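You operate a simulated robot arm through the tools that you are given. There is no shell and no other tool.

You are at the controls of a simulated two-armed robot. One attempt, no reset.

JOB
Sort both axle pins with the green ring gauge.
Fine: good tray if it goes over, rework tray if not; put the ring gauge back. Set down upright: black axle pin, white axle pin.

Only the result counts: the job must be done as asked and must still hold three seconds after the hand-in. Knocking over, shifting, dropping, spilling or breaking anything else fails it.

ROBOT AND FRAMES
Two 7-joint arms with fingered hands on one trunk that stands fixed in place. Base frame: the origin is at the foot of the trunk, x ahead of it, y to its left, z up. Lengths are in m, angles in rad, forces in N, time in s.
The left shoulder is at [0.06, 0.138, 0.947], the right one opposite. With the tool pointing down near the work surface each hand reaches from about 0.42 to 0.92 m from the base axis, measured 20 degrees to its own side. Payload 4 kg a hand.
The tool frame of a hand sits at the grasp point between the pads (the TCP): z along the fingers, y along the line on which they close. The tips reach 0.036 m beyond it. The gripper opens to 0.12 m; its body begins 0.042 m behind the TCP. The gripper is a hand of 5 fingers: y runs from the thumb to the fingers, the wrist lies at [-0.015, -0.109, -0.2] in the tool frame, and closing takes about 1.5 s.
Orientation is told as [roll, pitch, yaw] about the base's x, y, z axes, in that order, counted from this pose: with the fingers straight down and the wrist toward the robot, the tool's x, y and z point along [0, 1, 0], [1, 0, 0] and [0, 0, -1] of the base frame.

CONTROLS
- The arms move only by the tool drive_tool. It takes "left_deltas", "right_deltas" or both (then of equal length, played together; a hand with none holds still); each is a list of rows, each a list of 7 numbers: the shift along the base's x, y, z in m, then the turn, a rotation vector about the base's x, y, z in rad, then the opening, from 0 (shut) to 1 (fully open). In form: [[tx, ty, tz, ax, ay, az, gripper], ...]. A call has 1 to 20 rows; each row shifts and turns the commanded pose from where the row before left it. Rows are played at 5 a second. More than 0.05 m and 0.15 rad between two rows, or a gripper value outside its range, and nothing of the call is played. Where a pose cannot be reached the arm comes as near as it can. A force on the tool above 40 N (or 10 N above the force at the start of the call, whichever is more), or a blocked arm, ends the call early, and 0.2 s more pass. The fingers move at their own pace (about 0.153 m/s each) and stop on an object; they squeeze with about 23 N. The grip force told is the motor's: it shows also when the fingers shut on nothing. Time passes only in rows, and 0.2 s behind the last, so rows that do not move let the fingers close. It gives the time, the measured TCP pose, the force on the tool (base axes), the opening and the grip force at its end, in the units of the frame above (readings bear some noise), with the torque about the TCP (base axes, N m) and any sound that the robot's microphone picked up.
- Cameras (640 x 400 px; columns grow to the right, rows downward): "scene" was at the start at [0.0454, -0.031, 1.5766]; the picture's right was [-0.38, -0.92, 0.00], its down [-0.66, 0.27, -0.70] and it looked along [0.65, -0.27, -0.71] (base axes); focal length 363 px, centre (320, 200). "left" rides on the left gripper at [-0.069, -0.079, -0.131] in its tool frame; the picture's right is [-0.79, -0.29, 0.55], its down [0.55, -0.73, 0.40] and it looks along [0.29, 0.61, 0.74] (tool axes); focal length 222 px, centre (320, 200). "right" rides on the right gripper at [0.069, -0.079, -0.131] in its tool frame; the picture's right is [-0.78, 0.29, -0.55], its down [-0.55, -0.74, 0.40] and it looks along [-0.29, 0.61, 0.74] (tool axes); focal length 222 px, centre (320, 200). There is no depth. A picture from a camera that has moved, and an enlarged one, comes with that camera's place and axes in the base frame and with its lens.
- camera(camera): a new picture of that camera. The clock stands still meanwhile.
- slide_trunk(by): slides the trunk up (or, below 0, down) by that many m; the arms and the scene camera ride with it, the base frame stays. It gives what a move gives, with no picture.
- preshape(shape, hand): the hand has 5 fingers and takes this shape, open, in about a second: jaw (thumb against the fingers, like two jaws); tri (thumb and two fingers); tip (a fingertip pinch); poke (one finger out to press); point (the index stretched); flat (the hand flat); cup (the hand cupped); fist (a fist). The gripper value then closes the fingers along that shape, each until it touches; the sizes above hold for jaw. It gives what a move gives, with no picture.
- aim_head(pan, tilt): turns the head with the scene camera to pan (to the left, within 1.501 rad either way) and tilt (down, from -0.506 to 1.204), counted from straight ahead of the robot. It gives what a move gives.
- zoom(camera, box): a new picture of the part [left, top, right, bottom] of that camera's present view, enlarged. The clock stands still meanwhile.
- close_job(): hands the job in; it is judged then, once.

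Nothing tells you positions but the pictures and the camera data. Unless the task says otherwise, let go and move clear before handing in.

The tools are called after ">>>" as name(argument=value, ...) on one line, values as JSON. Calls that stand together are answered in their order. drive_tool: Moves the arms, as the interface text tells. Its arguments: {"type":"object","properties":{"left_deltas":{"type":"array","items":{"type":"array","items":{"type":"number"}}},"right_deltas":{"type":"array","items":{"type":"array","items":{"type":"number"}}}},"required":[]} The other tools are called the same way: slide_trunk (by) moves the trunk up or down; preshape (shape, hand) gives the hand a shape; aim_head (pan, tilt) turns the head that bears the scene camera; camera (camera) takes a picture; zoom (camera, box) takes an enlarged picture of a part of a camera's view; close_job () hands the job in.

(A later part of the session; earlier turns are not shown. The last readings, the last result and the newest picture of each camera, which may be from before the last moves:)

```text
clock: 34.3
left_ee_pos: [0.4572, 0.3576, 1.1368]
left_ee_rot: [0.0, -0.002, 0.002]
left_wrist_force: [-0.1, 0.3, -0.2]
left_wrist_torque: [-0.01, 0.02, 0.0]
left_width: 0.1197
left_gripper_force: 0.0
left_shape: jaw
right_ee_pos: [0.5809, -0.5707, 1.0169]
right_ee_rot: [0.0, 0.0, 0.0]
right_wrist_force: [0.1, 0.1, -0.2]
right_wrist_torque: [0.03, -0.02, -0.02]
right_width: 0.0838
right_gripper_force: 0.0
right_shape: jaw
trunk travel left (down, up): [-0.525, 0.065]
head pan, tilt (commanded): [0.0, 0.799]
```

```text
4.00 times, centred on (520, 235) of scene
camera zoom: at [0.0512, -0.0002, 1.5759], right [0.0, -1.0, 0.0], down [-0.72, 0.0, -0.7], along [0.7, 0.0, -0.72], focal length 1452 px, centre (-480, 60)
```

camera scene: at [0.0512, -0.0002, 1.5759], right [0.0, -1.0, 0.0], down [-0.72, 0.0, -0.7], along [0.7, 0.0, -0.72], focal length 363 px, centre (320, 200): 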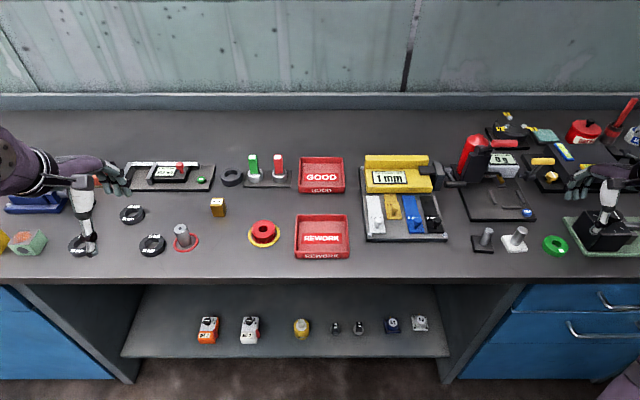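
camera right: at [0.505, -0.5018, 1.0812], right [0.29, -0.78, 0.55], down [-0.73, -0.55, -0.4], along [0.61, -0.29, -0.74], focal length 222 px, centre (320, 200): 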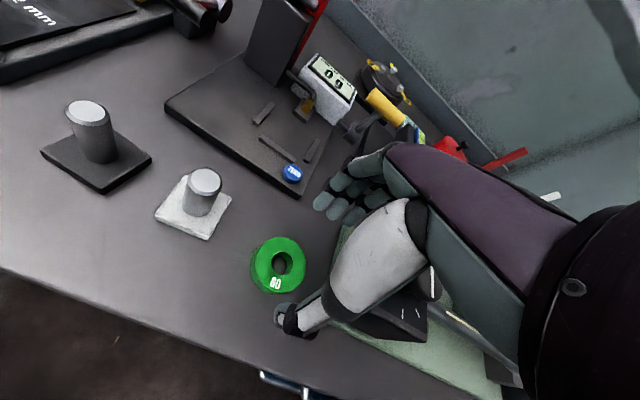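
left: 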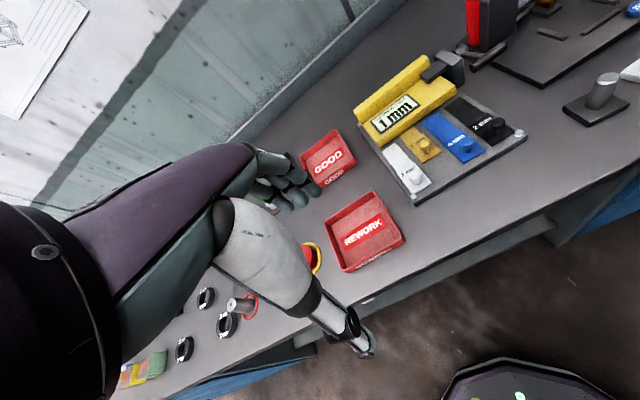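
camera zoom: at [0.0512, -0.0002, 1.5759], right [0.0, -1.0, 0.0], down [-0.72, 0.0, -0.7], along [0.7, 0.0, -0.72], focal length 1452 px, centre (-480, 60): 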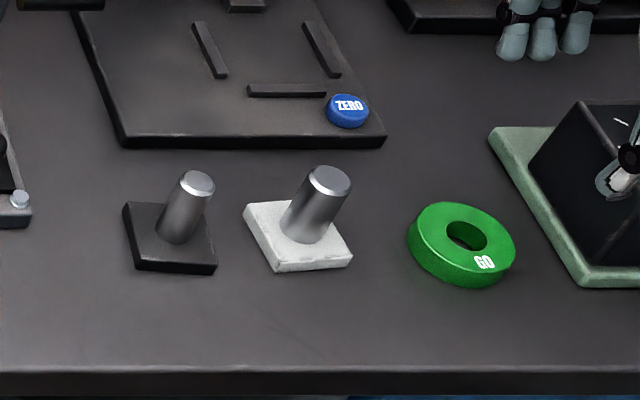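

Trays: REWORK centered at about (0.613,-0.005), GOOD at about (0.838,-0.005), floor near bench level. Now I move above the white pin and aim the head back at the pins.

>>> drive_tool(right_deltas=[[0.003, 0.03, 0, 0, 0, 0, 0.6], [0.003, 0.032, 0, 0, 0, 0, 0.6], [0.003, 0.0325, 0, 0, 0, 0, 0.6], [0, 0, -0.02, 0, 0, 0, 0.6], [0, 0, -0.02, 0, 0, 0, 0.6], [0, 0, 0, 0, 0, 0, 0.6]])

>>> aim_head(pan=-0.7, tilt=0.8)

>>> zoom(camera="scene", box=[270, 150, 350, 210])

>>> zoom(camera="right", box=[220, 150, 400, 330])

```text
clock: 35.7
left_ee_pos: [0.4569, 0.3562, 1.1365]
left_ee_rot: [-0.001, -0.002, 0.0]
left_wrist_force: [-0.8, 0.3, -0.7]
left_wrist_torque: [0.01, -0.03, 0.02]
left_width: 0.1195
left_gripper_force: 0.2
left_shape: jaw
right_ee_pos: [0.5897, -0.4764, 0.9758]
right_ee_rot: [-0.001, 0.001, 0.0]
right_wrist_force: [0.2, 0.6, 0.7]
right_wrist_torque: [0.0, -0.01, -0.01]
right_width: 0.0722
right_gripper_force: 0.1
right_shape: jaw
trunk travel left (down, up): [-0.525, 0.065]
head pan, tilt (commanded): [0.0, 0.799]
```

```text
clock: 36.8
left_ee_pos: [0.457, 0.3584, 1.1366]
left_ee_rot: [0.0, -0.002, 0.0]
left_wrist_force: [0.3, -0.5, 0.3]
left_wrist_torque: [0.0, 0.0, -0.03]
left_width: 0.1197
left_gripper_force: 0.1
left_shape: jaw
right_ee_pos: [0.5897, -0.4749, 0.9784]
right_ee_rot: [-0.001, 0.0, 0.0]
right_wrist_force: [0.8, 0.4, 0.3]
right_wrist_torque: [0.02, -0.03, -0.01]
right_width: 0.0723
right_gripper_force: 0.0
right_shape: jaw
trunk travel left (down, up): [-0.525, 0.065]
head pan, tilt (commanded): [-0.7, 0.799]
```

```text
6.67 times, centred on (310, 180) of scene
camera zoom: at [0.0323, -0.052, 1.576], right [-0.64, -0.77, 0.0], down [-0.55, 0.46, -0.7], along [0.53, -0.45, -0.72], focal length 2419 px, centre (387, 333)
```

zoom: 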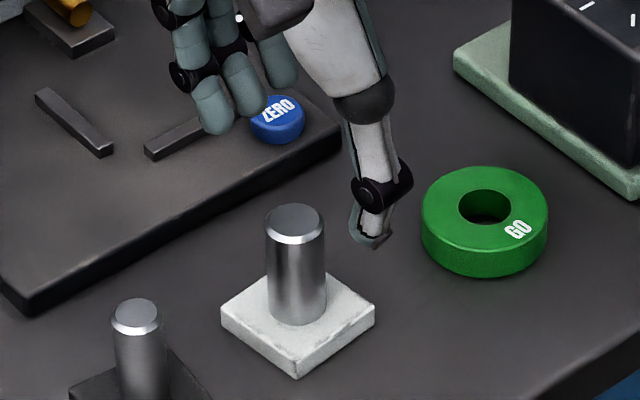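

```text
2.22 times, centred on (310, 240) of right
camera zoom: at [0.5103, -0.4063, 1.109], right [0.29, -0.78, 0.55], down [-0.74, -0.55, -0.4], along [0.61, -0.29, -0.74], focal length 494 px, centre (342, 111)
```

zoom: 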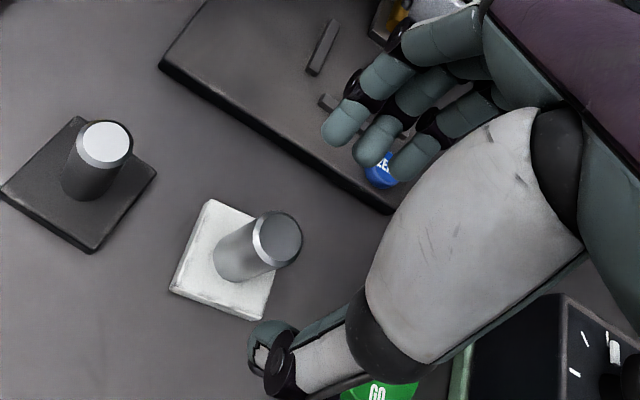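

Well centered: thumb and fingers straddle the white pin. Descending to grasp height (tips just above the base plate).

>>> drive_tool(right_deltas=[[0, 0, -0.02, 0, 0, 0, 0.6], [0, 0, -0.02, 0, 0, 0, 0.6], [0, 0, -0.015, 0, 0, 0, 0.6], [0, 0, -0.01, 0, 0, 0, 0.6], [0, 0, 0, 0, 0, 0, 0.6]])

>>> zoom(camera="scene", box=[270, 160, 350, 220])

>>> zoom(camera="right", box=[220, 150, 400, 330])

```text
clock: 38.0
left_ee_pos: [0.4576, 0.3578, 1.1365]
left_ee_rot: [0.0, 0.001, -0.001]
left_wrist_force: [0.2, -0.1, -0.2]
left_wrist_torque: [-0.02, 0.02, 0.0]
left_width: 0.12
left_gripper_force: 0.0
left_shape: jaw
right_ee_pos: [0.5886, -0.4763, 0.911]
right_ee_rot: [0.0, 0.0, 0.0]
right_wrist_force: [-1.1, -0.5, -0.6]
right_wrist_torque: [0.01, 0.02, 0.05]
right_width: 0.0723
right_gripper_force: 0.2
right_shape: jaw
trunk travel left (down, up): [-0.525, 0.065]
head pan, tilt (commanded): [-0.7, 0.799]
```

```text
6.67 times, centred on (310, 190) of scene
camera zoom: at [0.0322, -0.052, 1.576], right [-0.64, -0.76, 0.0], down [-0.55, 0.46, -0.7], along [0.53, -0.45, -0.72], focal length 2419 px, centre (387, 267)
```

zoom: 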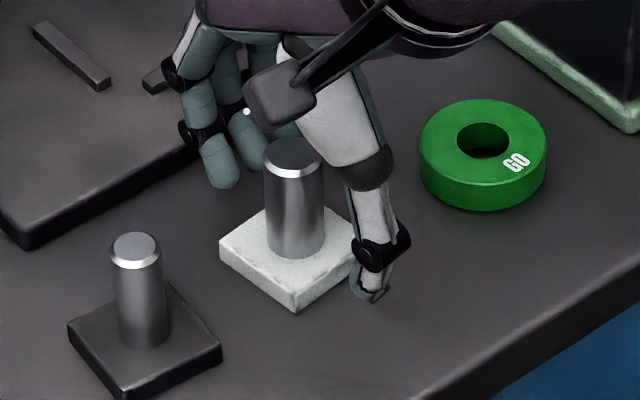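

```text
2.22 times, centred on (310, 240) of right
camera zoom: at [0.5099, -0.4061, 1.0432], right [0.29, -0.78, 0.55], down [-0.74, -0.55, -0.4], along [0.61, -0.29, -0.74], focal length 494 px, centre (342, 111)
```

zoom: 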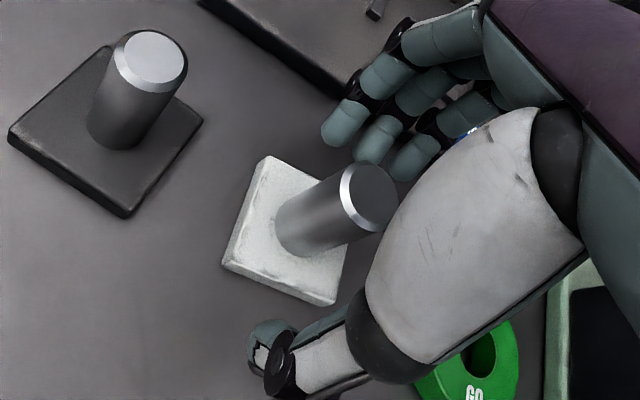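

Pin sits slightly toward the index side; I'll shift the hand +3 mm in y for a balanced grip, go down 2 mm, and close part-way to check.

>>> drive_tool(right_deltas=[[0, 0.003, -0.001, 0, 0, 0, 0.6], [0, 0, 0, 0, 0, 0, 0.5], [0, 0, 0, 0, 0, 0, 0.42], [0, 0, 0, 0, 0, 0, 0.36], [0, 0, 0, 0, 0, 0, 0.36]])

>>> zoom(camera="scene", box=[280, 170, 340, 215])

>>> zoom(camera="right", box=[240, 170, 360, 290])

```text
clock: 39.1
left_ee_pos: [0.4581, 0.3577, 1.1359]
left_ee_rot: [-0.001, -0.001, 0.0]
left_wrist_force: [0.9, 0.5, -0.4]
left_wrist_torque: [-0.01, -0.01, -0.02]
left_width: 0.12
left_gripper_force: 0.0
left_shape: jaw
right_ee_pos: [0.5907, -0.4718, 0.9111]
right_ee_rot: [0.001, -0.001, 0.001]
right_wrist_force: [1.0, 0.4, -0.9]
right_wrist_torque: [-0.04, 0.02, -0.02]
right_width: 0.0437
right_gripper_force: 0.1
right_shape: jaw
trunk travel left (down, up): [-0.525, 0.065]
head pan, tilt (commanded): [-0.7, 0.799]
```

```text
8.89 times, centred on (310, 192) of scene
camera zoom: at [0.0322, -0.0521, 1.576], right [-0.64, -0.76, 0.0], down [-0.55, 0.46, -0.7], along [0.53, -0.45, -0.72], focal length 3226 px, centre (409, 267)
```

zoom: 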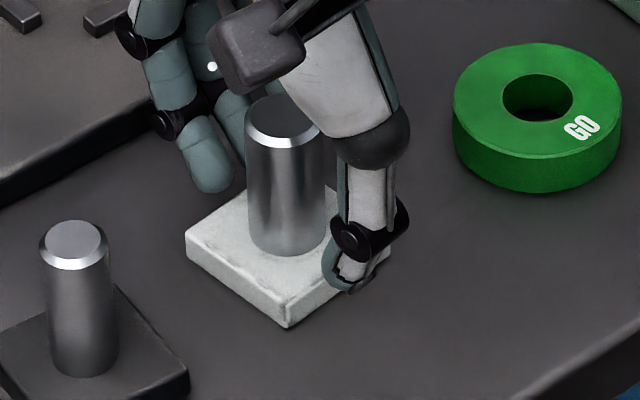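

```text
3.33 times, centred on (300, 230) of right
camera zoom: at [0.5101, -0.4033, 1.0425], right [0.29, -0.78, 0.55], down [-0.74, -0.55, -0.4], along [0.61, -0.29, -0.74], focal length 740 px, centre (387, 100)
```

zoom: 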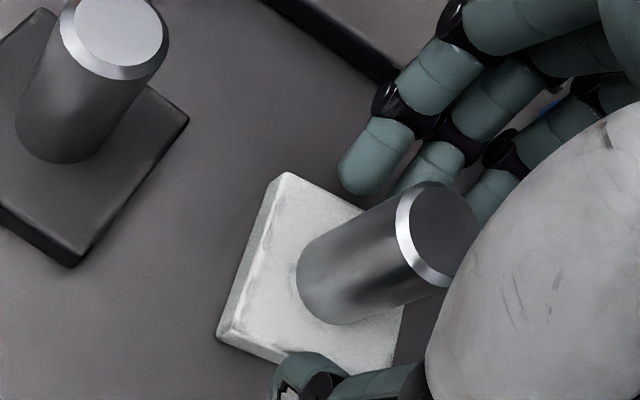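

No contact yet. Continue closing in small increments.

>>> drive_tool(right_deltas=[[0, 0, 0, 0, 0, 0, 0.31], [0, 0, 0, 0, 0, 0, 0.27], [0, 0, 0, 0, 0, 0, 0.24], [0, 0, 0, 0, 0, 0, 0.24]])

>>> zoom(camera="scene", box=[280, 170, 340, 215])

>>> zoom(camera="right", box=[240, 170, 360, 290])

```text
clock: 40.1
left_ee_pos: [0.4583, 0.3572, 1.1365]
left_ee_rot: [-0.001, 0.001, 0.0]
left_wrist_force: [0.1, 0.0, 0.5]
left_wrist_torque: [0.01, 0.01, -0.01]
left_width: 0.1197
left_gripper_force: 0.1
left_shape: jaw
right_ee_pos: [0.5894, -0.4731, 0.9108]
right_ee_rot: [0.001, 0.0, 0.002]
right_wrist_force: [0.5, -0.2, -0.3]
right_wrist_torque: [0.0, 0.03, -0.01]
right_width: 0.0293
right_gripper_force: 0.0
right_shape: jaw
trunk travel left (down, up): [-0.525, 0.065]
head pan, tilt (commanded): [-0.7, 0.799]
```

```text
8.89 times, centred on (310, 192) of scene
camera zoom: at [0.0322, -0.0521, 1.576], right [-0.64, -0.76, 0.0], down [-0.55, 0.46, -0.7], along [0.53, -0.45, -0.72], focal length 3226 px, centre (409, 267)
```

zoom: 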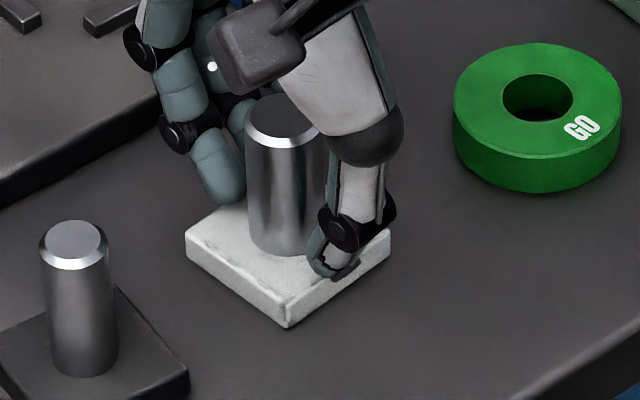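

```text
3.33 times, centred on (300, 230) of right
camera zoom: at [0.5101, -0.4033, 1.0425], right [0.29, -0.78, 0.55], down [-0.74, -0.55, -0.4], along [0.61, -0.29, -0.74], focal length 740 px, centre (387, 100)
```

zoom: 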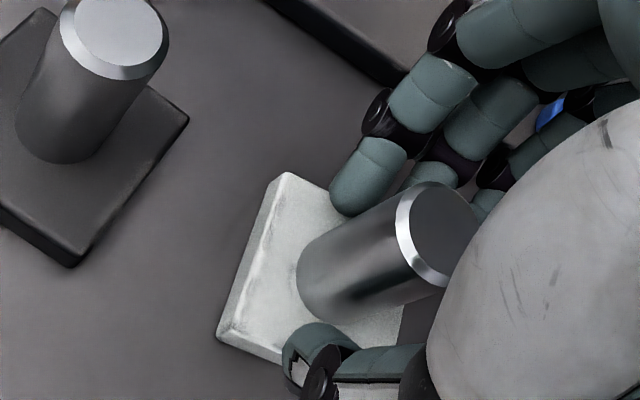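

>>> drive_tool(right_deltas=[[0, 0, 0, 0, 0, 0, 0.22], [0, 0, 0, 0, 0, 0, 0.2], [0, 0, 0, 0, 0, 0, 0.18], [0, 0, 0, 0, 0, 0, 0.18]])

>>> zoom(camera="scene", box=[280, 170, 340, 215])

>>> zoom(camera="right", box=[240, 170, 360, 290])

```text
clock: 41.1
left_ee_pos: [0.4583, 0.3583, 1.1373]
left_ee_rot: [0.0, 0.0, 0.001]
left_wrist_force: [0.1, -0.3, 0.2]
left_wrist_torque: [0.03, 0.03, -0.01]
left_width: 0.1196
left_gripper_force: 0.0
left_shape: jaw
right_ee_pos: [0.5915, -0.473, 0.9112]
right_ee_rot: [0.001, -0.001, -0.001]
right_wrist_force: [0.1, -0.8, 1.5]
right_wrist_torque: [0.02, -0.02, -0.01]
right_width: 0.0221
right_gripper_force: 0.0
right_shape: jaw
trunk travel left (down, up): [-0.525, 0.065]
head pan, tilt (commanded): [-0.7, 0.799]
```

```text
8.89 times, centred on (310, 192) of scene
camera zoom: at [0.0323, -0.0521, 1.576], right [-0.64, -0.76, 0.0], down [-0.55, 0.46, -0.7], along [0.53, -0.45, -0.72], focal length 3226 px, centre (409, 267)
```

zoom: 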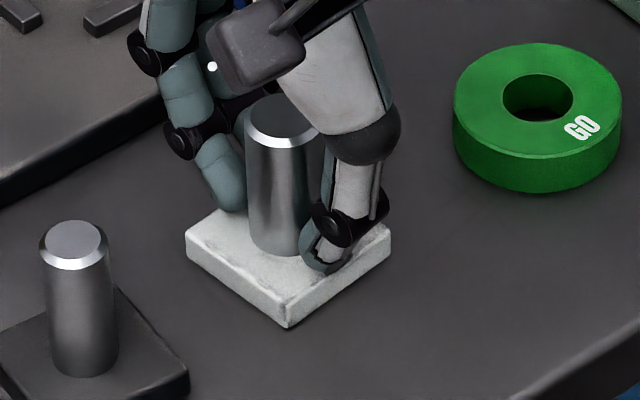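

```text
3.33 times, centred on (300, 230) of right
camera zoom: at [0.5102, -0.4032, 1.0425], right [0.29, -0.78, 0.55], down [-0.74, -0.55, -0.4], along [0.61, -0.29, -0.74], focal length 740 px, centre (387, 100)
```

zoom: 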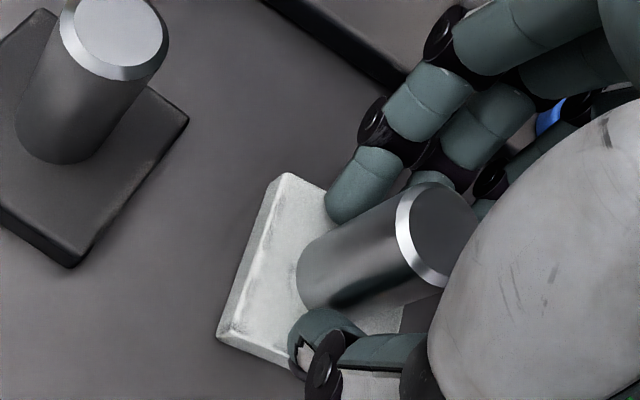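

>>> drive_tool(right_deltas=[[0, 0, 0, 0, 0, 0, 0.16], [0, 0, 0, 0, 0, 0, 0.14], [0, 0, 0, 0, 0, 0, 0.12], [0, 0, 0, 0, 0, 0, 0.12]])

>>> zoom(camera="scene", box=[280, 170, 340, 215])

>>> zoom(camera="right", box=[240, 170, 360, 290])

```text
clock: 42.1
left_ee_pos: [0.4583, 0.3577, 1.1362]
left_ee_rot: [-0.001, 0.002, 0.0]
left_wrist_force: [0.6, 0.0, -0.2]
left_wrist_torque: [0.02, 0.01, 0.0]
left_width: 0.1199
left_gripper_force: 0.1
left_shape: jaw
right_ee_pos: [0.5893, -0.4732, 0.9106]
right_ee_rot: [0.001, 0.002, -0.001]
right_wrist_force: [-1.8, -0.4, -0.8]
right_wrist_torque: [-0.02, 0.0, -0.02]
right_width: 0.0159
right_gripper_force: 23.4
right_shape: jaw
trunk travel left (down, up): [-0.525, 0.065]
head pan, tilt (commanded): [-0.7, 0.799]
```

```text
8.89 times, centred on (310, 192) of scene
camera zoom: at [0.0322, -0.0521, 1.5759], right [-0.64, -0.76, 0.0], down [-0.55, 0.46, -0.7], along [0.53, -0.45, -0.72], focal length 3226 px, centre (409, 267)
```

zoom: 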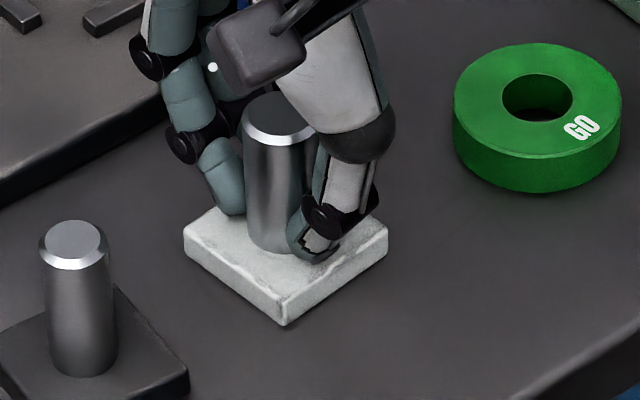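

```text
3.33 times, centred on (300, 230) of right
camera zoom: at [0.5099, -0.4034, 1.0423], right [0.29, -0.78, 0.55], down [-0.74, -0.55, -0.4], along [0.61, -0.29, -0.74], focal length 740 px, centre (387, 100)
```

zoom: 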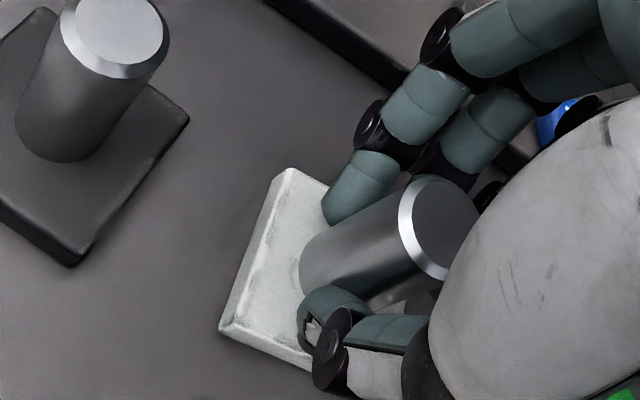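

The white pin is gripped (23 N) and still upright. I lift it slightly and check for tilt.

>>> drive_tool(right_deltas=[[0, 0, 0, 0, 0, 0, 0.08], [0, 0, 0.005, 0, 0, 0, 0.08], [0, 0, 0.005, 0, 0, 0, 0.08], [0, 0, 0, 0, 0, 0, 0.08]])

>>> zoom(camera="scene", box=[280, 170, 340, 215])

>>> zoom(camera="right", box=[240, 170, 360, 290])

```text
clock: 43.1
left_ee_pos: [0.4583, 0.3584, 1.1363]
left_ee_rot: [0.0, -0.001, 0.0]
left_wrist_force: [-0.1, 0.0, -0.5]
left_wrist_torque: [0.0, 0.02, 0.02]
left_width: 0.1199
left_gripper_force: 0.2
left_shape: jaw
right_ee_pos: [0.5898, -0.4721, 0.9209]
right_ee_rot: [0.0, 0.001, -0.001]
right_wrist_force: [-0.3, 0.4, -2.8]
right_wrist_torque: [-0.03, -0.01, 0.0]
right_width: 0.0157
right_gripper_force: 22.8
right_shape: jaw
trunk travel left (down, up): [-0.525, 0.065]
head pan, tilt (commanded): [-0.7, 0.799]
```

```text
8.89 times, centred on (310, 192) of scene
camera zoom: at [0.0325, -0.0523, 1.5759], right [-0.64, -0.76, 0.0], down [-0.55, 0.46, -0.7], along [0.53, -0.45, -0.72], focal length 3226 px, centre (409, 267)
```

zoom: 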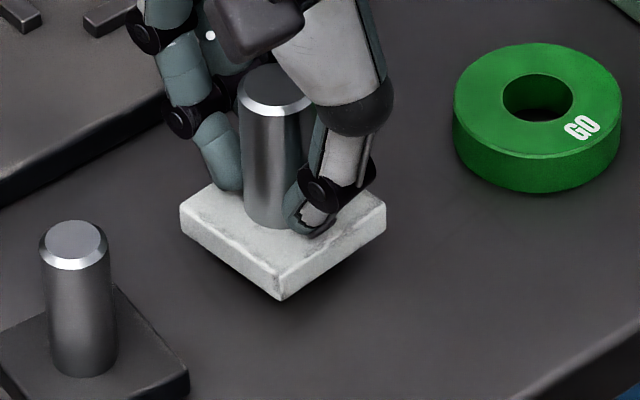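

```text
3.33 times, centred on (300, 230) of right
camera zoom: at [0.5102, -0.4033, 1.0526], right [0.29, -0.78, 0.55], down [-0.74, -0.55, -0.4], along [0.61, -0.29, -0.74], focal length 740 px, centre (387, 100)
```

zoom: 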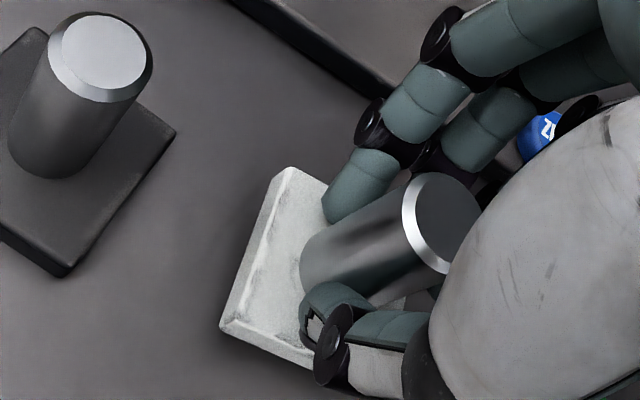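

Lifted cleanly with only a slight (~2°) tilt, neighbours untouched. I raise it high and carry it to the REWORK tray.

>>> drive_tool(right_deltas=[[0, 0, 0.02, 0, 0, 0, 0.08], [0, 0, 0.03, 0, 0, 0, 0.08], [0, 0, 0.03, 0, 0, 0, 0.08], [0, 0, 0.03, 0, 0, 0, 0.08], [0, 0, 0.02, 0, 0, 0, 0.08], [0.0013, 0.0315, 0, 0, 0, 0, 0.08], [0.0013, 0.0315, 0, 0, 0, 0, 0.08], [0.0013, 0.0315, 0, 0, 0, 0, 0.08], [0.0013, 0.0315, 0, 0, 0, 0, 0.08], [0.0013, 0.0315, 0, 0, 0, 0, 0.08], [0.0013, 0.0315, 0, 0, 0, 0, 0.08], [0.0013, 0.0315, 0, 0, 0, 0, 0.08], [0.0013, 0.0315, 0, 0, 0, 0, 0.08], [0.0013, 0.0315, 0, 0, 0, 0, 0.08], [0.0013, 0.0315, 0, 0, 0, 0, 0.08], [0.0013, 0.0315, 0, 0, 0, 0, 0.08], [0.0013, 0.0315, 0, 0, 0, 0, 0.08], [0.0013, 0.0315, 0, 0, 0, 0, 0.08], [0.0013, 0.0315, 0, 0, 0, 0, 0.08], [0.0013, 0.0315, 0, 0, 0, 0, 0.08]])

>>> aim_head(pan=0.0, tilt=0.8)

>>> camera(camera="scene")

>>> camera(camera="right")

```text
clock: 47.4
left_ee_pos: [0.4568, 0.3583, 1.1349]
left_ee_rot: [-0.002, 0.0, 0.001]
left_wrist_force: [-0.7, -0.2, 0.7]
left_wrist_torque: [0.0, -0.01, 0.01]
left_width: 0.1197
left_gripper_force: 0.1
left_shape: jaw
right_ee_pos: [0.6105, 0.001, 1.0526]
right_ee_rot: [-0.001, -0.001, 0.001]
right_wrist_force: [-0.9, 0.7, -3.4]
right_wrist_torque: [0.01, 0.01, -0.02]
right_width: 0.0156
right_gripper_force: 23.4
right_shape: jaw
trunk travel left (down, up): [-0.525, 0.065]
head pan, tilt (commanded): [-0.7, 0.799]
```

```text
clock: 48.4
left_ee_pos: [0.458, 0.3576, 1.1357]
left_ee_rot: [0.0, 0.001, 0.0]
left_wrist_force: [-0.4, 0.6, -0.8]
left_wrist_torque: [-0.01, 0.03, 0.03]
left_width: 0.1195
left_gripper_force: 0.1
left_shape: jaw
right_ee_pos: [0.6097, 0.0013, 1.0514]
right_ee_rot: [0.0, 0.0, -0.001]
right_wrist_force: [0.0, 0.5, -4.3]
right_wrist_torque: [0.03, 0.02, 0.02]
right_width: 0.0153
right_gripper_force: 23.2
right_shape: jaw
trunk travel left (down, up): [-0.525, 0.065]
head pan, tilt (commanded): [0.0, 0.799]
```

```text
taken
camera scene: at [0.0515, 0.0, 1.5759], right [0.0, -1.0, 0.0], down [-0.72, 0.0, -0.7], along [0.7, 0.0, -0.72], focal length 363 px, centre (320, 200)
```

scene: 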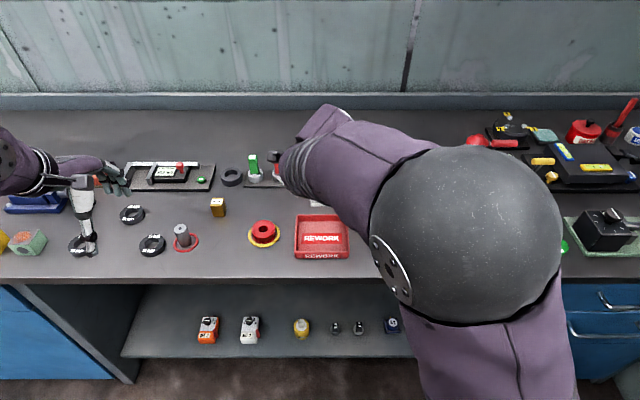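

```text
taken
camera right: at [0.5298, 0.0696, 1.1831], right [0.29, -0.78, 0.55], down [-0.74, -0.55, -0.4], along [0.61, -0.29, -0.74], focal length 222 px, centre (320, 200)
```

right: 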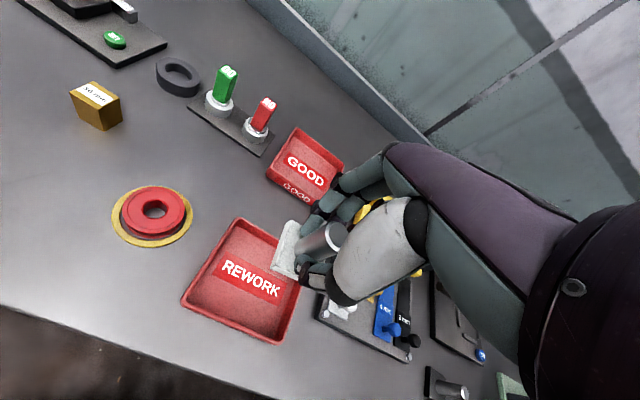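

The pin is above the REWORK tray; the arm hides the hand from the head camera, so I use the hand camera while lowering to just above the rim.

>>> drive_tool(right_deltas=[[0, 0, -0.03, 0, 0, 0, 0.08], [0, 0, -0.03, 0, 0, 0, 0.08], [0, 0, -0.025, 0, 0, 0, 0.08], [0, 0, -0.015, 0, 0, 0, 0.08], [0, 0, 0, 0, 0, 0, 0.08]])

>>> camera(camera="right")

>>> zoom(camera="right", box=[220, 170, 380, 330])

>>> camera(camera="scene")

```text
clock: 49.6
left_ee_pos: [0.4577, 0.3587, 1.1353]
left_ee_rot: [0.001, 0.001, 0.001]
left_wrist_force: [0.2, 0.8, -1.2]
left_wrist_torque: [0.02, 0.01, 0.01]
left_width: 0.1198
left_gripper_force: 0.1
left_shape: jaw
right_ee_pos: [0.6088, 0.0006, 0.951]
right_ee_rot: [0.0, -0.002, 0.0]
right_wrist_force: [0.3, -0.3, -3.0]
right_wrist_torque: [0.04, 0.0, 0.01]
right_width: 0.0153
right_gripper_force: 23.3
right_shape: jaw
trunk travel left (down, up): [-0.525, 0.065]
head pan, tilt (commanded): [0.0, 0.799]
```

```text
taken
camera right: at [0.5297, 0.0694, 1.0819], right [0.29, -0.78, 0.55], down [-0.73, -0.55, -0.4], along [0.61, -0.29, -0.74], focal length 222 px, centre (320, 200)
```

right: 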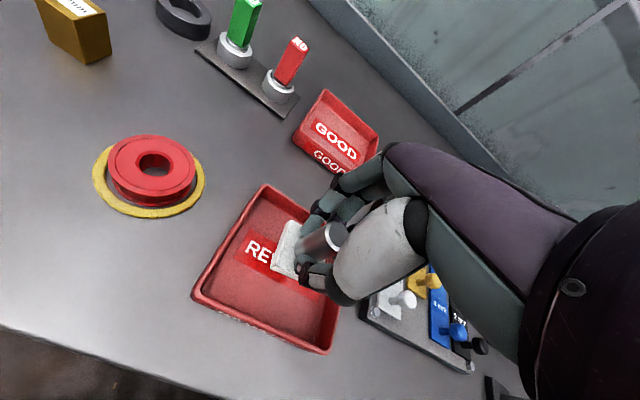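

```text
2.50 times, centred on (300, 250) of right
camera zoom: at [0.5297, 0.0694, 1.0819], right [0.29, -0.78, 0.55], down [-0.73, -0.55, -0.4], along [0.61, -0.29, -0.74], focal length 555 px, centre (370, 75)
```

zoom: 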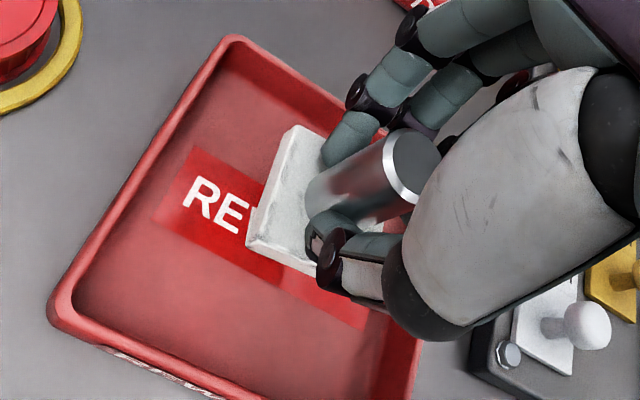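

```text
taken
camera scene: at [0.0514, 0.0, 1.5759], right [0.0, -1.0, 0.0], down [-0.72, 0.0, -0.7], along [0.7, 0.0, -0.72], focal length 363 px, centre (320, 200)
```

scene: 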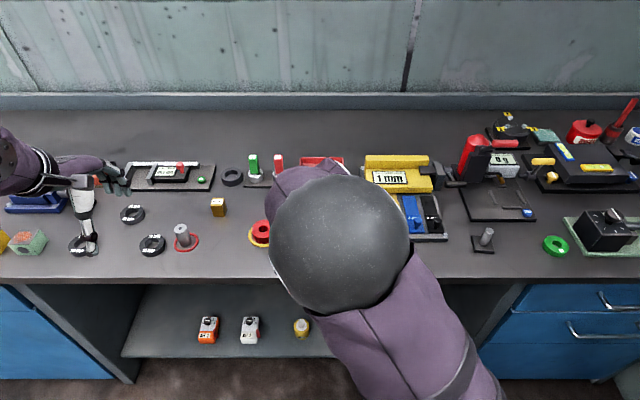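

The pin hangs over the tray's centre. I lower it into the tray, slowing down near the floor.

>>> drive_tool(right_deltas=[[0, 0, -0.012, 0, 0, 0, 0.08], [0, 0, -0.01, 0, 0, 0, 0.08], [0, 0, -0.006, 0, 0, 0, 0.08], [0, 0, -0.003, 0, 0, 0, 0.08], [0, 0, 0, 0, 0, 0, 0.08]])

>>> zoom(camera="right", box=[220, 170, 380, 330])

```text
clock: 50.8
left_ee_pos: [0.4574, 0.3582, 1.136]
left_ee_rot: [-0.001, 0.0, 0.001]
left_wrist_force: [0.6, 0.2, -0.4]
left_wrist_torque: [-0.03, 0.04, 0.01]
left_width: 0.1197
left_gripper_force: 0.1
left_shape: jaw
right_ee_pos: [0.6084, 0.0003, 0.9201]
right_ee_rot: [-0.001, 0.001, -0.002]
right_wrist_force: [0.0, -0.3, -3.2]
right_wrist_torque: [-0.01, 0.02, 0.04]
right_width: 0.015
right_gripper_force: 23.1
right_shape: jaw
trunk travel left (down, up): [-0.525, 0.065]
head pan, tilt (commanded): [0.0, 0.799]
```

```text
2.50 times, centred on (300, 250) of right
camera zoom: at [0.5293, 0.0695, 1.0516], right [0.29, -0.78, 0.55], down [-0.74, -0.55, -0.4], along [0.61, -0.29, -0.74], focal length 555 px, centre (370, 75)
```

zoom: 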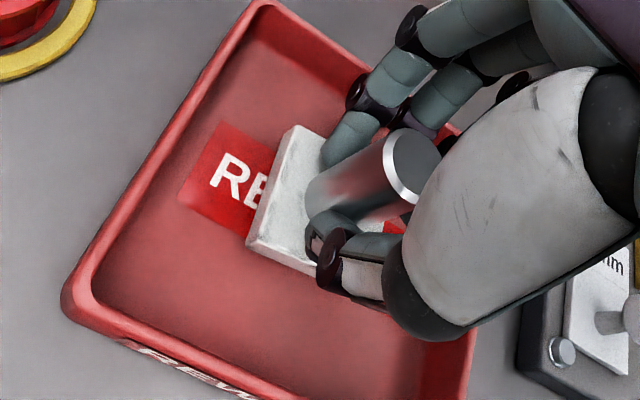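

>>> drive_tool(right_deltas=[[0, 0, -0.001, 0, 0, 0, 0.08], [0, 0, -0.001, 0, 0, 0, 0.08], [0, 0, -0.001, 0, 0, 0, 0.08], [0, 0, 0, 0, 0, 0, 0.08]])

```text
clock: 51.8
left_ee_pos: [0.4575, 0.358, 1.1366]
left_ee_rot: [0.001, 0.0, -0.001]
left_wrist_force: [1.2, -0.7, 0.0]
left_wrist_torque: [0.03, 0.02, -0.03]
left_width: 0.1196
left_gripper_force: 0.1
left_shape: jaw
right_ee_pos: [0.6087, 0.0006, 0.9175]
right_ee_rot: [0.0, 0.003, 0.001]
right_wrist_force: [0.5, -0.3, -2.7]
right_wrist_torque: [0.0, 0.03, 0.02]
right_width: 0.0153
right_gripper_force: 23.0
right_shape: jaw
trunk travel left (down, up): [-0.525, 0.065]
head pan, tilt (commanded): [0.0, 0.799]
```

>>> drive_tool(right_deltas=[[0, 0, -0.001, 0, 0, 0, 0.08], [0, 0, -0.001, 0, 0, 0, 0.08], [0, 0, 0, 0, 0, 0, 0.08]])

```text
clock: 52.6
left_ee_pos: [0.4577, 0.358, 1.1357]
left_ee_rot: [0.0, 0.0, 0.002]
left_wrist_force: [0.4, 0.2, -1.0]
left_wrist_torque: [0.0, -0.04, 0.01]
left_width: 0.1198
left_gripper_force: 0.1
left_shape: jaw
right_ee_pos: [0.6088, 0.0007, 0.9143]
right_ee_rot: [-0.001, 0.0, 0.0]
right_wrist_force: [-1.3, 0.0, 0.0]
right_wrist_torque: [-0.01, -0.03, 0.03]
right_width: 0.0154
right_gripper_force: 23.1
right_shape: jaw
trunk travel left (down, up): [-0.525, 0.065]
head pan, tilt (commanded): [0.0, 0.799]
```

Contact with the tray floor is starting (vertical load gone). One more millimetre to seat the base flat, then look.

>>> drive_tool(right_deltas=[[0, 0, -0.001, 0, 0, 0, 0.08], [0, 0, 0, 0, 0, 0, 0.08]])

>>> zoom(camera="right", box=[220, 170, 380, 330])

```text
clock: 53.2
left_ee_pos: [0.4564, 0.3586, 1.1371]
left_ee_rot: [-0.001, 0.001, 0.0]
left_wrist_force: [-0.1, 0.5, -0.3]
left_wrist_torque: [-0.03, -0.01, -0.01]
left_width: 0.1197
left_gripper_force: 0.0
left_shape: jaw
right_ee_pos: [0.6094, 0.0003, 0.9141]
right_ee_rot: [0.0, 0.0, -0.001]
right_wrist_force: [-1.9, 0.0, 4.1]
right_wrist_torque: [-0.02, -0.06, -0.01]
right_width: 0.0156
right_gripper_force: 23.2
right_shape: jaw
trunk travel left (down, up): [-0.525, 0.065]
head pan, tilt (commanded): [0.0, 0.799]
```

```text
2.50 times, centred on (300, 250) of right
camera zoom: at [0.5291, 0.0696, 1.0463], right [0.29, -0.78, 0.55], down [-0.73, -0.55, -0.4], along [0.61, -0.29, -0.74], focal length 555 px, centre (370, 75)
```

zoom: 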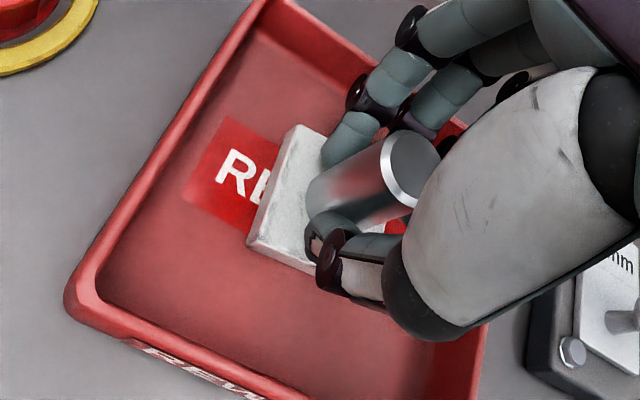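

Seated with light pressure. Now I open slowly and only a little, so the fingers stay clear of the tray walls.

>>> drive_tool(right_deltas=[[0, 0, 0, 0, 0, 0, 0.14], [0, 0, 0, 0, 0, 0, 0.16], [0, 0, 0, 0, 0, 0, 0.19], [0, 0, 0, 0, 0, 0, 0.23], [0, 0, 0, 0, 0, 0, 0.27], [0, 0, 0, 0, 0, 0, 0.27]])

>>> zoom(camera="right", box=[220, 170, 380, 330])

```text
clock: 54.6
left_ee_pos: [0.4575, 0.3579, 1.1366]
left_ee_rot: [-0.002, -0.002, -0.001]
left_wrist_force: [0.4, 0.1, 0.8]
left_wrist_torque: [-0.01, -0.03, 0.01]
left_width: 0.12
left_gripper_force: 0.0
left_shape: jaw
right_ee_pos: [0.6086, 0.0007, 0.9157]
right_ee_rot: [0.001, 0.0, 0.0]
right_wrist_force: [-1.2, 0.6, 0.0]
right_wrist_torque: [-0.01, 0.05, 0.02]
right_width: 0.0319
right_gripper_force: 0.0
right_shape: jaw
trunk travel left (down, up): [-0.525, 0.065]
head pan, tilt (commanded): [0.0, 0.799]
```

```text
2.50 times, centred on (300, 250) of right
camera zoom: at [0.5293, 0.0695, 1.0458], right [0.29, -0.78, 0.55], down [-0.74, -0.55, -0.4], along [0.61, -0.29, -0.74], focal length 555 px, centre (370, 75)
```

zoom: 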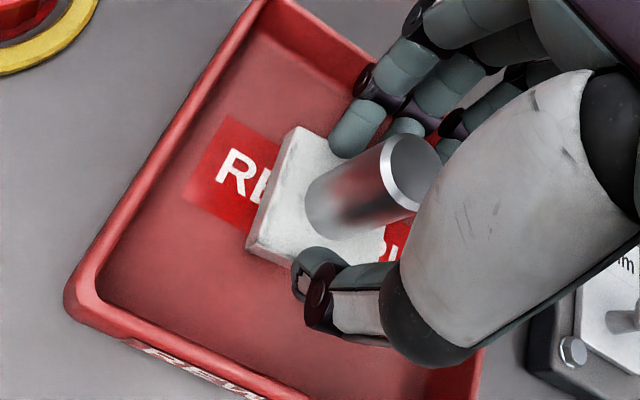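

The white pin stands free in the REWORK tray. I raise the hand straight up and view.

>>> drive_tool(right_deltas=[[0, 0, 0.008, 0, 0, 0, 0.27], [0, 0, 0.015, 0, 0, 0, 0.27], [0, 0, 0.025, 0, 0, 0, 0.27], [0, 0, 0.03, 0, 0, 0, 0.27], [0, 0, 0.03, 0, 0, 0, 0.4], [0, 0, 0.03, 0, 0, 0, 0.6], [0, 0, 0, 0, 0, 0, 0.6]])

>>> camera(camera="right")

```text
clock: 56.2
left_ee_pos: [0.4579, 0.358, 1.1357]
left_ee_rot: [-0.001, 0.0, 0.0]
left_wrist_force: [0.9, -0.1, -0.1]
left_wrist_torque: [0.03, 0.01, -0.02]
left_width: 0.1199
left_gripper_force: 0.1
left_shape: jaw
right_ee_pos: [0.6086, -0.0004, 1.051]
right_ee_rot: [0.001, 0.001, 0.0]
right_wrist_force: [0.0, -0.3, 0.3]
right_wrist_torque: [-0.02, -0.02, 0.03]
right_width: 0.0716
right_gripper_force: 0.1
right_shape: jaw
trunk travel left (down, up): [-0.525, 0.065]
head pan, tilt (commanded): [0.0, 0.799]
```

```text
taken
camera right: at [0.5295, 0.0699, 1.1831], right [0.29, -0.78, 0.55], down [-0.74, -0.55, -0.4], along [0.61, -0.29, -0.74], focal length 222 px, centre (320, 200)
```

right: 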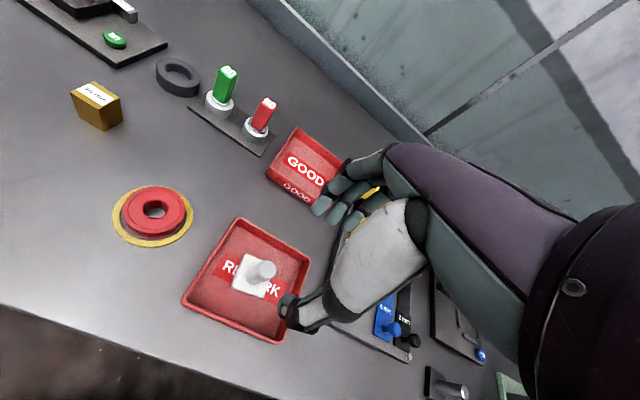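

White pin is standing upright in REWORK. Now I go back to the black pin.

>>> drive_tool(right_deltas=[[-0.0023, -0.0438, 0, 0, 0, 0, 0.6], [-0.0023, -0.0438, 0, 0, 0, 0, 0.6], [-0.0023, -0.0438, 0, 0, 0, 0, 0.6], [-0.0023, -0.0438, 0, 0, 0, 0, 0.6], [-0.0023, -0.0438, 0, 0, 0, 0, 0.6], [-0.0023, -0.0438, 0, 0, 0, 0, 0.6], [-0.0023, -0.0438, 0, 0, 0, 0, 0.6], [-0.0023, -0.0438, 0, 0, 0, 0, 0.6], [-0.0022, -0.0436, 0, 0, 0, 0, 0.6], [0, 0, -0.03, 0, 0, 0, 0.6], [0, 0, -0.03, 0, 0, 0, 0.6], [0, 0, 0, 0, 0, 0, 0.6]])

>>> camera(camera="scene")

>>> zoom(camera="scene", box=[280, 205, 365, 265])

>>> aim_head(pan=-0.7, tilt=0.8)

>>> zoom(camera="scene", box=[250, 170, 330, 230])

>>> zoom(camera="right", box=[220, 150, 400, 330])

```text
clock: 58.8
left_ee_pos: [0.4569, 0.3583, 1.1366]
left_ee_rot: [0.0, -0.001, 0.0]
left_wrist_force: [0.3, -0.5, 0.1]
left_wrist_torque: [0.0, -0.01, 0.01]
left_width: 0.1198
left_gripper_force: 0.0
left_shape: jaw
right_ee_pos: [0.5886, -0.3952, 0.9921]
right_ee_rot: [0.0, -0.001, 0.001]
right_wrist_force: [-0.1, 0.4, 0.2]
right_wrist_torque: [0.02, 0.02, 0.02]
right_width: 0.0716
right_gripper_force: 0.1
right_shape: jaw
trunk travel left (down, up): [-0.525, 0.065]
head pan, tilt (commanded): [0.0, 0.799]
```

```text
taken
camera scene: at [0.051, 0.0002, 1.576], right [0.0, -1.0, 0.0], down [-0.72, 0.0, -0.7], along [0.7, 0.0, -0.72], focal length 363 px, centre (320, 200)
```

scene: 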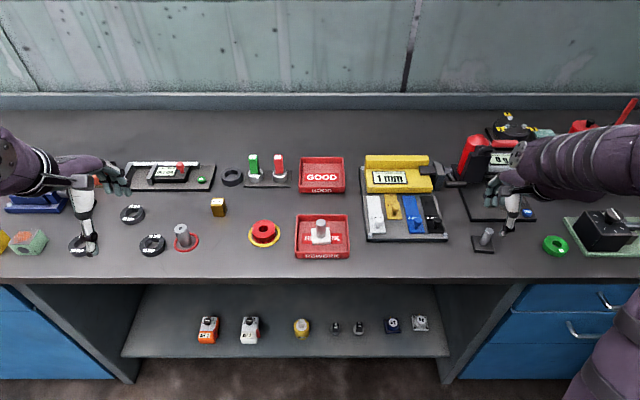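

```text
6.67 times, centred on (322, 235) of scene
camera zoom: at [0.051, 0.0002, 1.576], right [0.0, -1.0, 0.0], down [-0.72, 0.0, -0.7], along [0.7, 0.0, -0.72], focal length 2419 px, centre (303, -33)
```

zoom: 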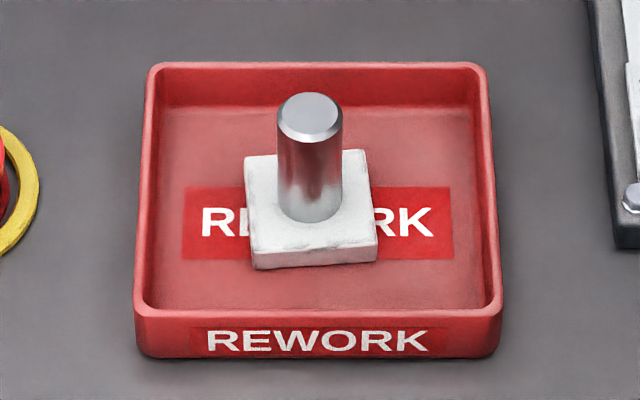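

```text
clock: 59.9
left_ee_pos: [0.4586, 0.3591, 1.1363]
left_ee_rot: [0.0, 0.001, 0.0]
left_wrist_force: [-1.0, 0.8, -0.7]
left_wrist_torque: [0.02, -0.02, -0.05]
left_width: 0.1197
left_gripper_force: 0.2
left_shape: jaw
right_ee_pos: [0.5889, -0.3945, 0.9929]
right_ee_rot: [0.0, 0.001, 0.001]
right_wrist_force: [-0.5, 0.2, 0.3]
right_wrist_torque: [-0.03, 0.01, 0.0]
right_width: 0.0719
right_gripper_force: 0.1
right_shape: jaw
trunk travel left (down, up): [-0.525, 0.065]
head pan, tilt (commanded): [-0.7, 0.799]
```

```text
6.67 times, centred on (290, 200) of scene
camera zoom: at [0.0323, -0.052, 1.576], right [-0.64, -0.77, 0.0], down [-0.55, 0.46, -0.7], along [0.53, -0.45, -0.72], focal length 2419 px, centre (520, 200)
```

zoom: 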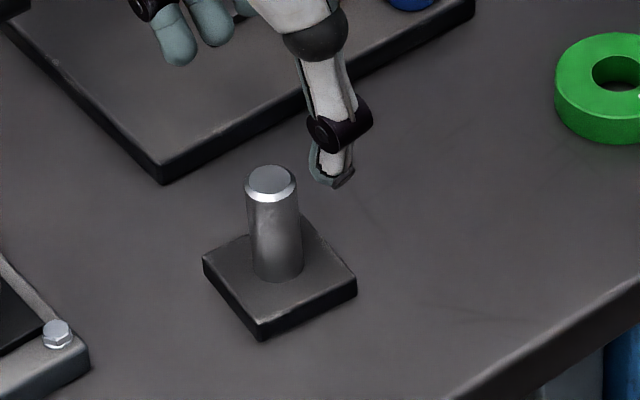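

```text
2.22 times, centred on (310, 240) of right
camera zoom: at [0.5091, -0.3253, 1.1236], right [0.29, -0.78, 0.55], down [-0.74, -0.55, -0.4], along [0.61, -0.29, -0.74], focal length 494 px, centre (342, 111)
```

zoom: 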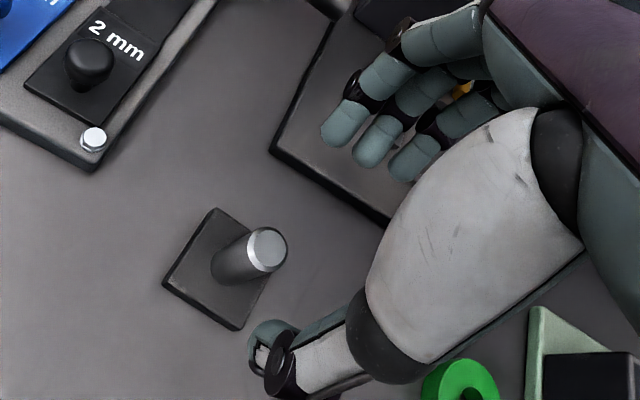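

White pin confirmed upright in REWORK; black pin at (0.591,-0.398). Descending around it.

>>> drive_tool(right_deltas=[[-0.0015, 0.0008, -0.02, 0, 0, 0, 0.55], [0, 0, -0.02, 0, 0, 0, 0.55], [0, 0, -0.02, 0, 0, 0, 0.55], [0, 0, -0.012, 0, 0, 0, 0.55], [0, 0, -0.0095, 0, 0, 0, 0.55], [0, 0, 0, 0, 0, 0, 0.5], [0, 0, 0, 0, 0, 0, 0.42], [0, 0, 0, 0, 0, 0, 0.34], [0, 0, 0, 0, 0, 0, 0.34]])

>>> zoom(camera="scene", box=[255, 180, 315, 225])

>>> zoom(camera="right", box=[240, 170, 360, 290])

```text
clock: 61.9
left_ee_pos: [0.4578, 0.3584, 1.1366]
left_ee_rot: [0.0, 0.001, -0.001]
left_wrist_force: [-0.5, 0.0, -0.2]
left_wrist_torque: [-0.02, 0.02, -0.01]
left_width: 0.1198
left_gripper_force: 0.1
left_shape: jaw
right_ee_pos: [0.586, -0.3939, 0.9106]
right_ee_rot: [-0.001, 0.0, 0.0]
right_wrist_force: [0.3, -0.1, 0.2]
right_wrist_torque: [0.03, 0.02, -0.04]
right_width: 0.0415
right_gripper_force: 0.1
right_shape: jaw
trunk travel left (down, up): [-0.525, 0.065]
head pan, tilt (commanded): [-0.7, 0.799]
```

```text
8.89 times, centred on (285, 202) of scene
camera zoom: at [0.0322, -0.052, 1.576], right [-0.64, -0.76, 0.0], down [-0.55, 0.46, -0.7], along [0.53, -0.45, -0.72], focal length 3226 px, centre (631, 178)
```

zoom: 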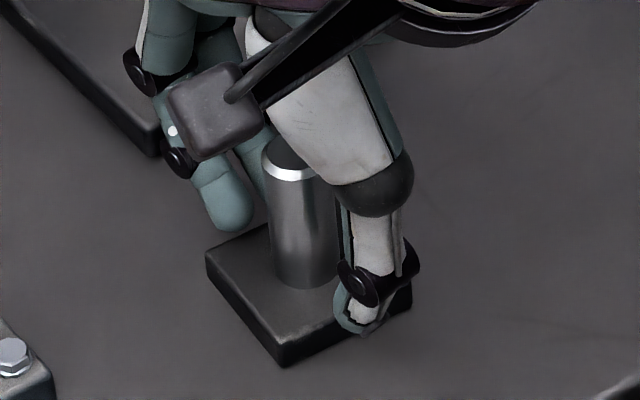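

```text
3.33 times, centred on (300, 230) of right
camera zoom: at [0.5075, -0.3239, 1.0423], right [0.29, -0.78, 0.55], down [-0.74, -0.55, -0.4], along [0.61, -0.29, -0.74], focal length 740 px, centre (387, 100)
```

zoom: 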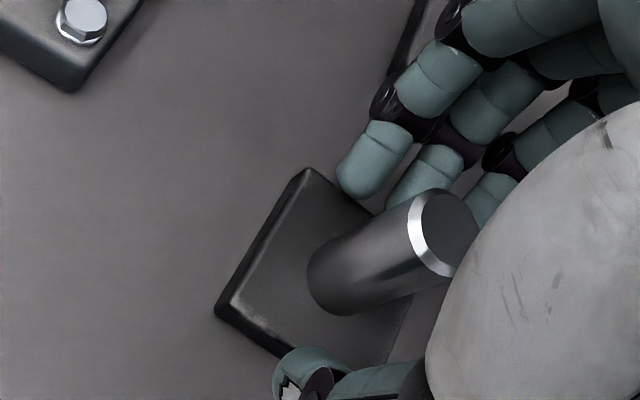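

>>> drive_tool(right_deltas=[[0, 0, 0, 0, 0, 0, 0.29], [0, 0, 0, 0, 0, 0, 0.24], [0, 0, 0, 0, 0, 0, 0.2], [0, 0, 0, 0, 0, 0, 0.17], [0, 0, 0, 0, 0, 0, 0.17]])

>>> zoom(camera="scene", box=[255, 180, 315, 225])

>>> zoom(camera="right", box=[240, 170, 360, 290])

```text
clock: 63.1
left_ee_pos: [0.4578, 0.3581, 1.1361]
left_ee_rot: [0.001, 0.0, 0.0]
left_wrist_force: [-0.3, 0.4, 0.1]
left_wrist_torque: [0.01, 0.01, -0.01]
left_width: 0.1198
left_gripper_force: 0.1
left_shape: jaw
right_ee_pos: [0.5862, -0.3929, 0.9106]
right_ee_rot: [0.001, 0.0, -0.002]
right_wrist_force: [-0.1, -0.4, 0.7]
right_wrist_torque: [-0.01, -0.01, 0.02]
right_width: 0.0208
right_gripper_force: 0.1
right_shape: jaw
trunk travel left (down, up): [-0.525, 0.065]
head pan, tilt (commanded): [-0.7, 0.799]
```

```text
8.89 times, centred on (285, 202) of scene
camera zoom: at [0.0323, -0.052, 1.576], right [-0.64, -0.76, 0.0], down [-0.55, 0.46, -0.7], along [0.53, -0.45, -0.72], focal length 3226 px, centre (631, 178)
```

zoom: 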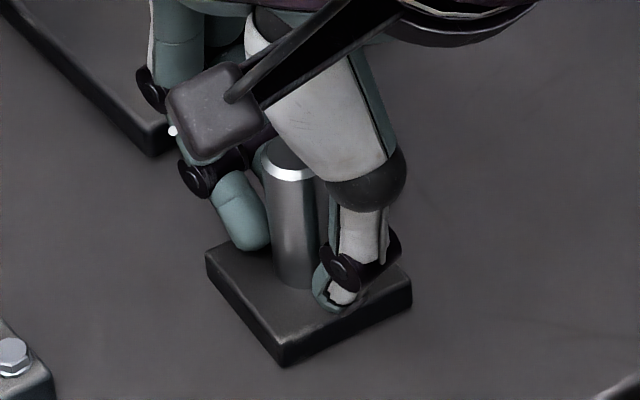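

```text
3.33 times, centred on (300, 230) of right
camera zoom: at [0.5075, -0.324, 1.0423], right [0.29, -0.78, 0.55], down [-0.74, -0.55, -0.4], along [0.61, -0.29, -0.74], focal length 740 px, centre (387, 100)
```

zoom: 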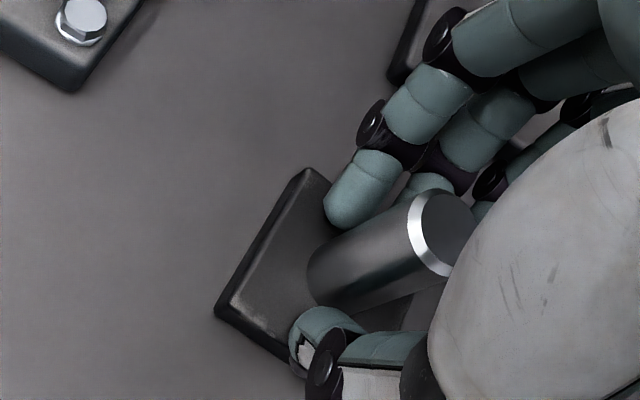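

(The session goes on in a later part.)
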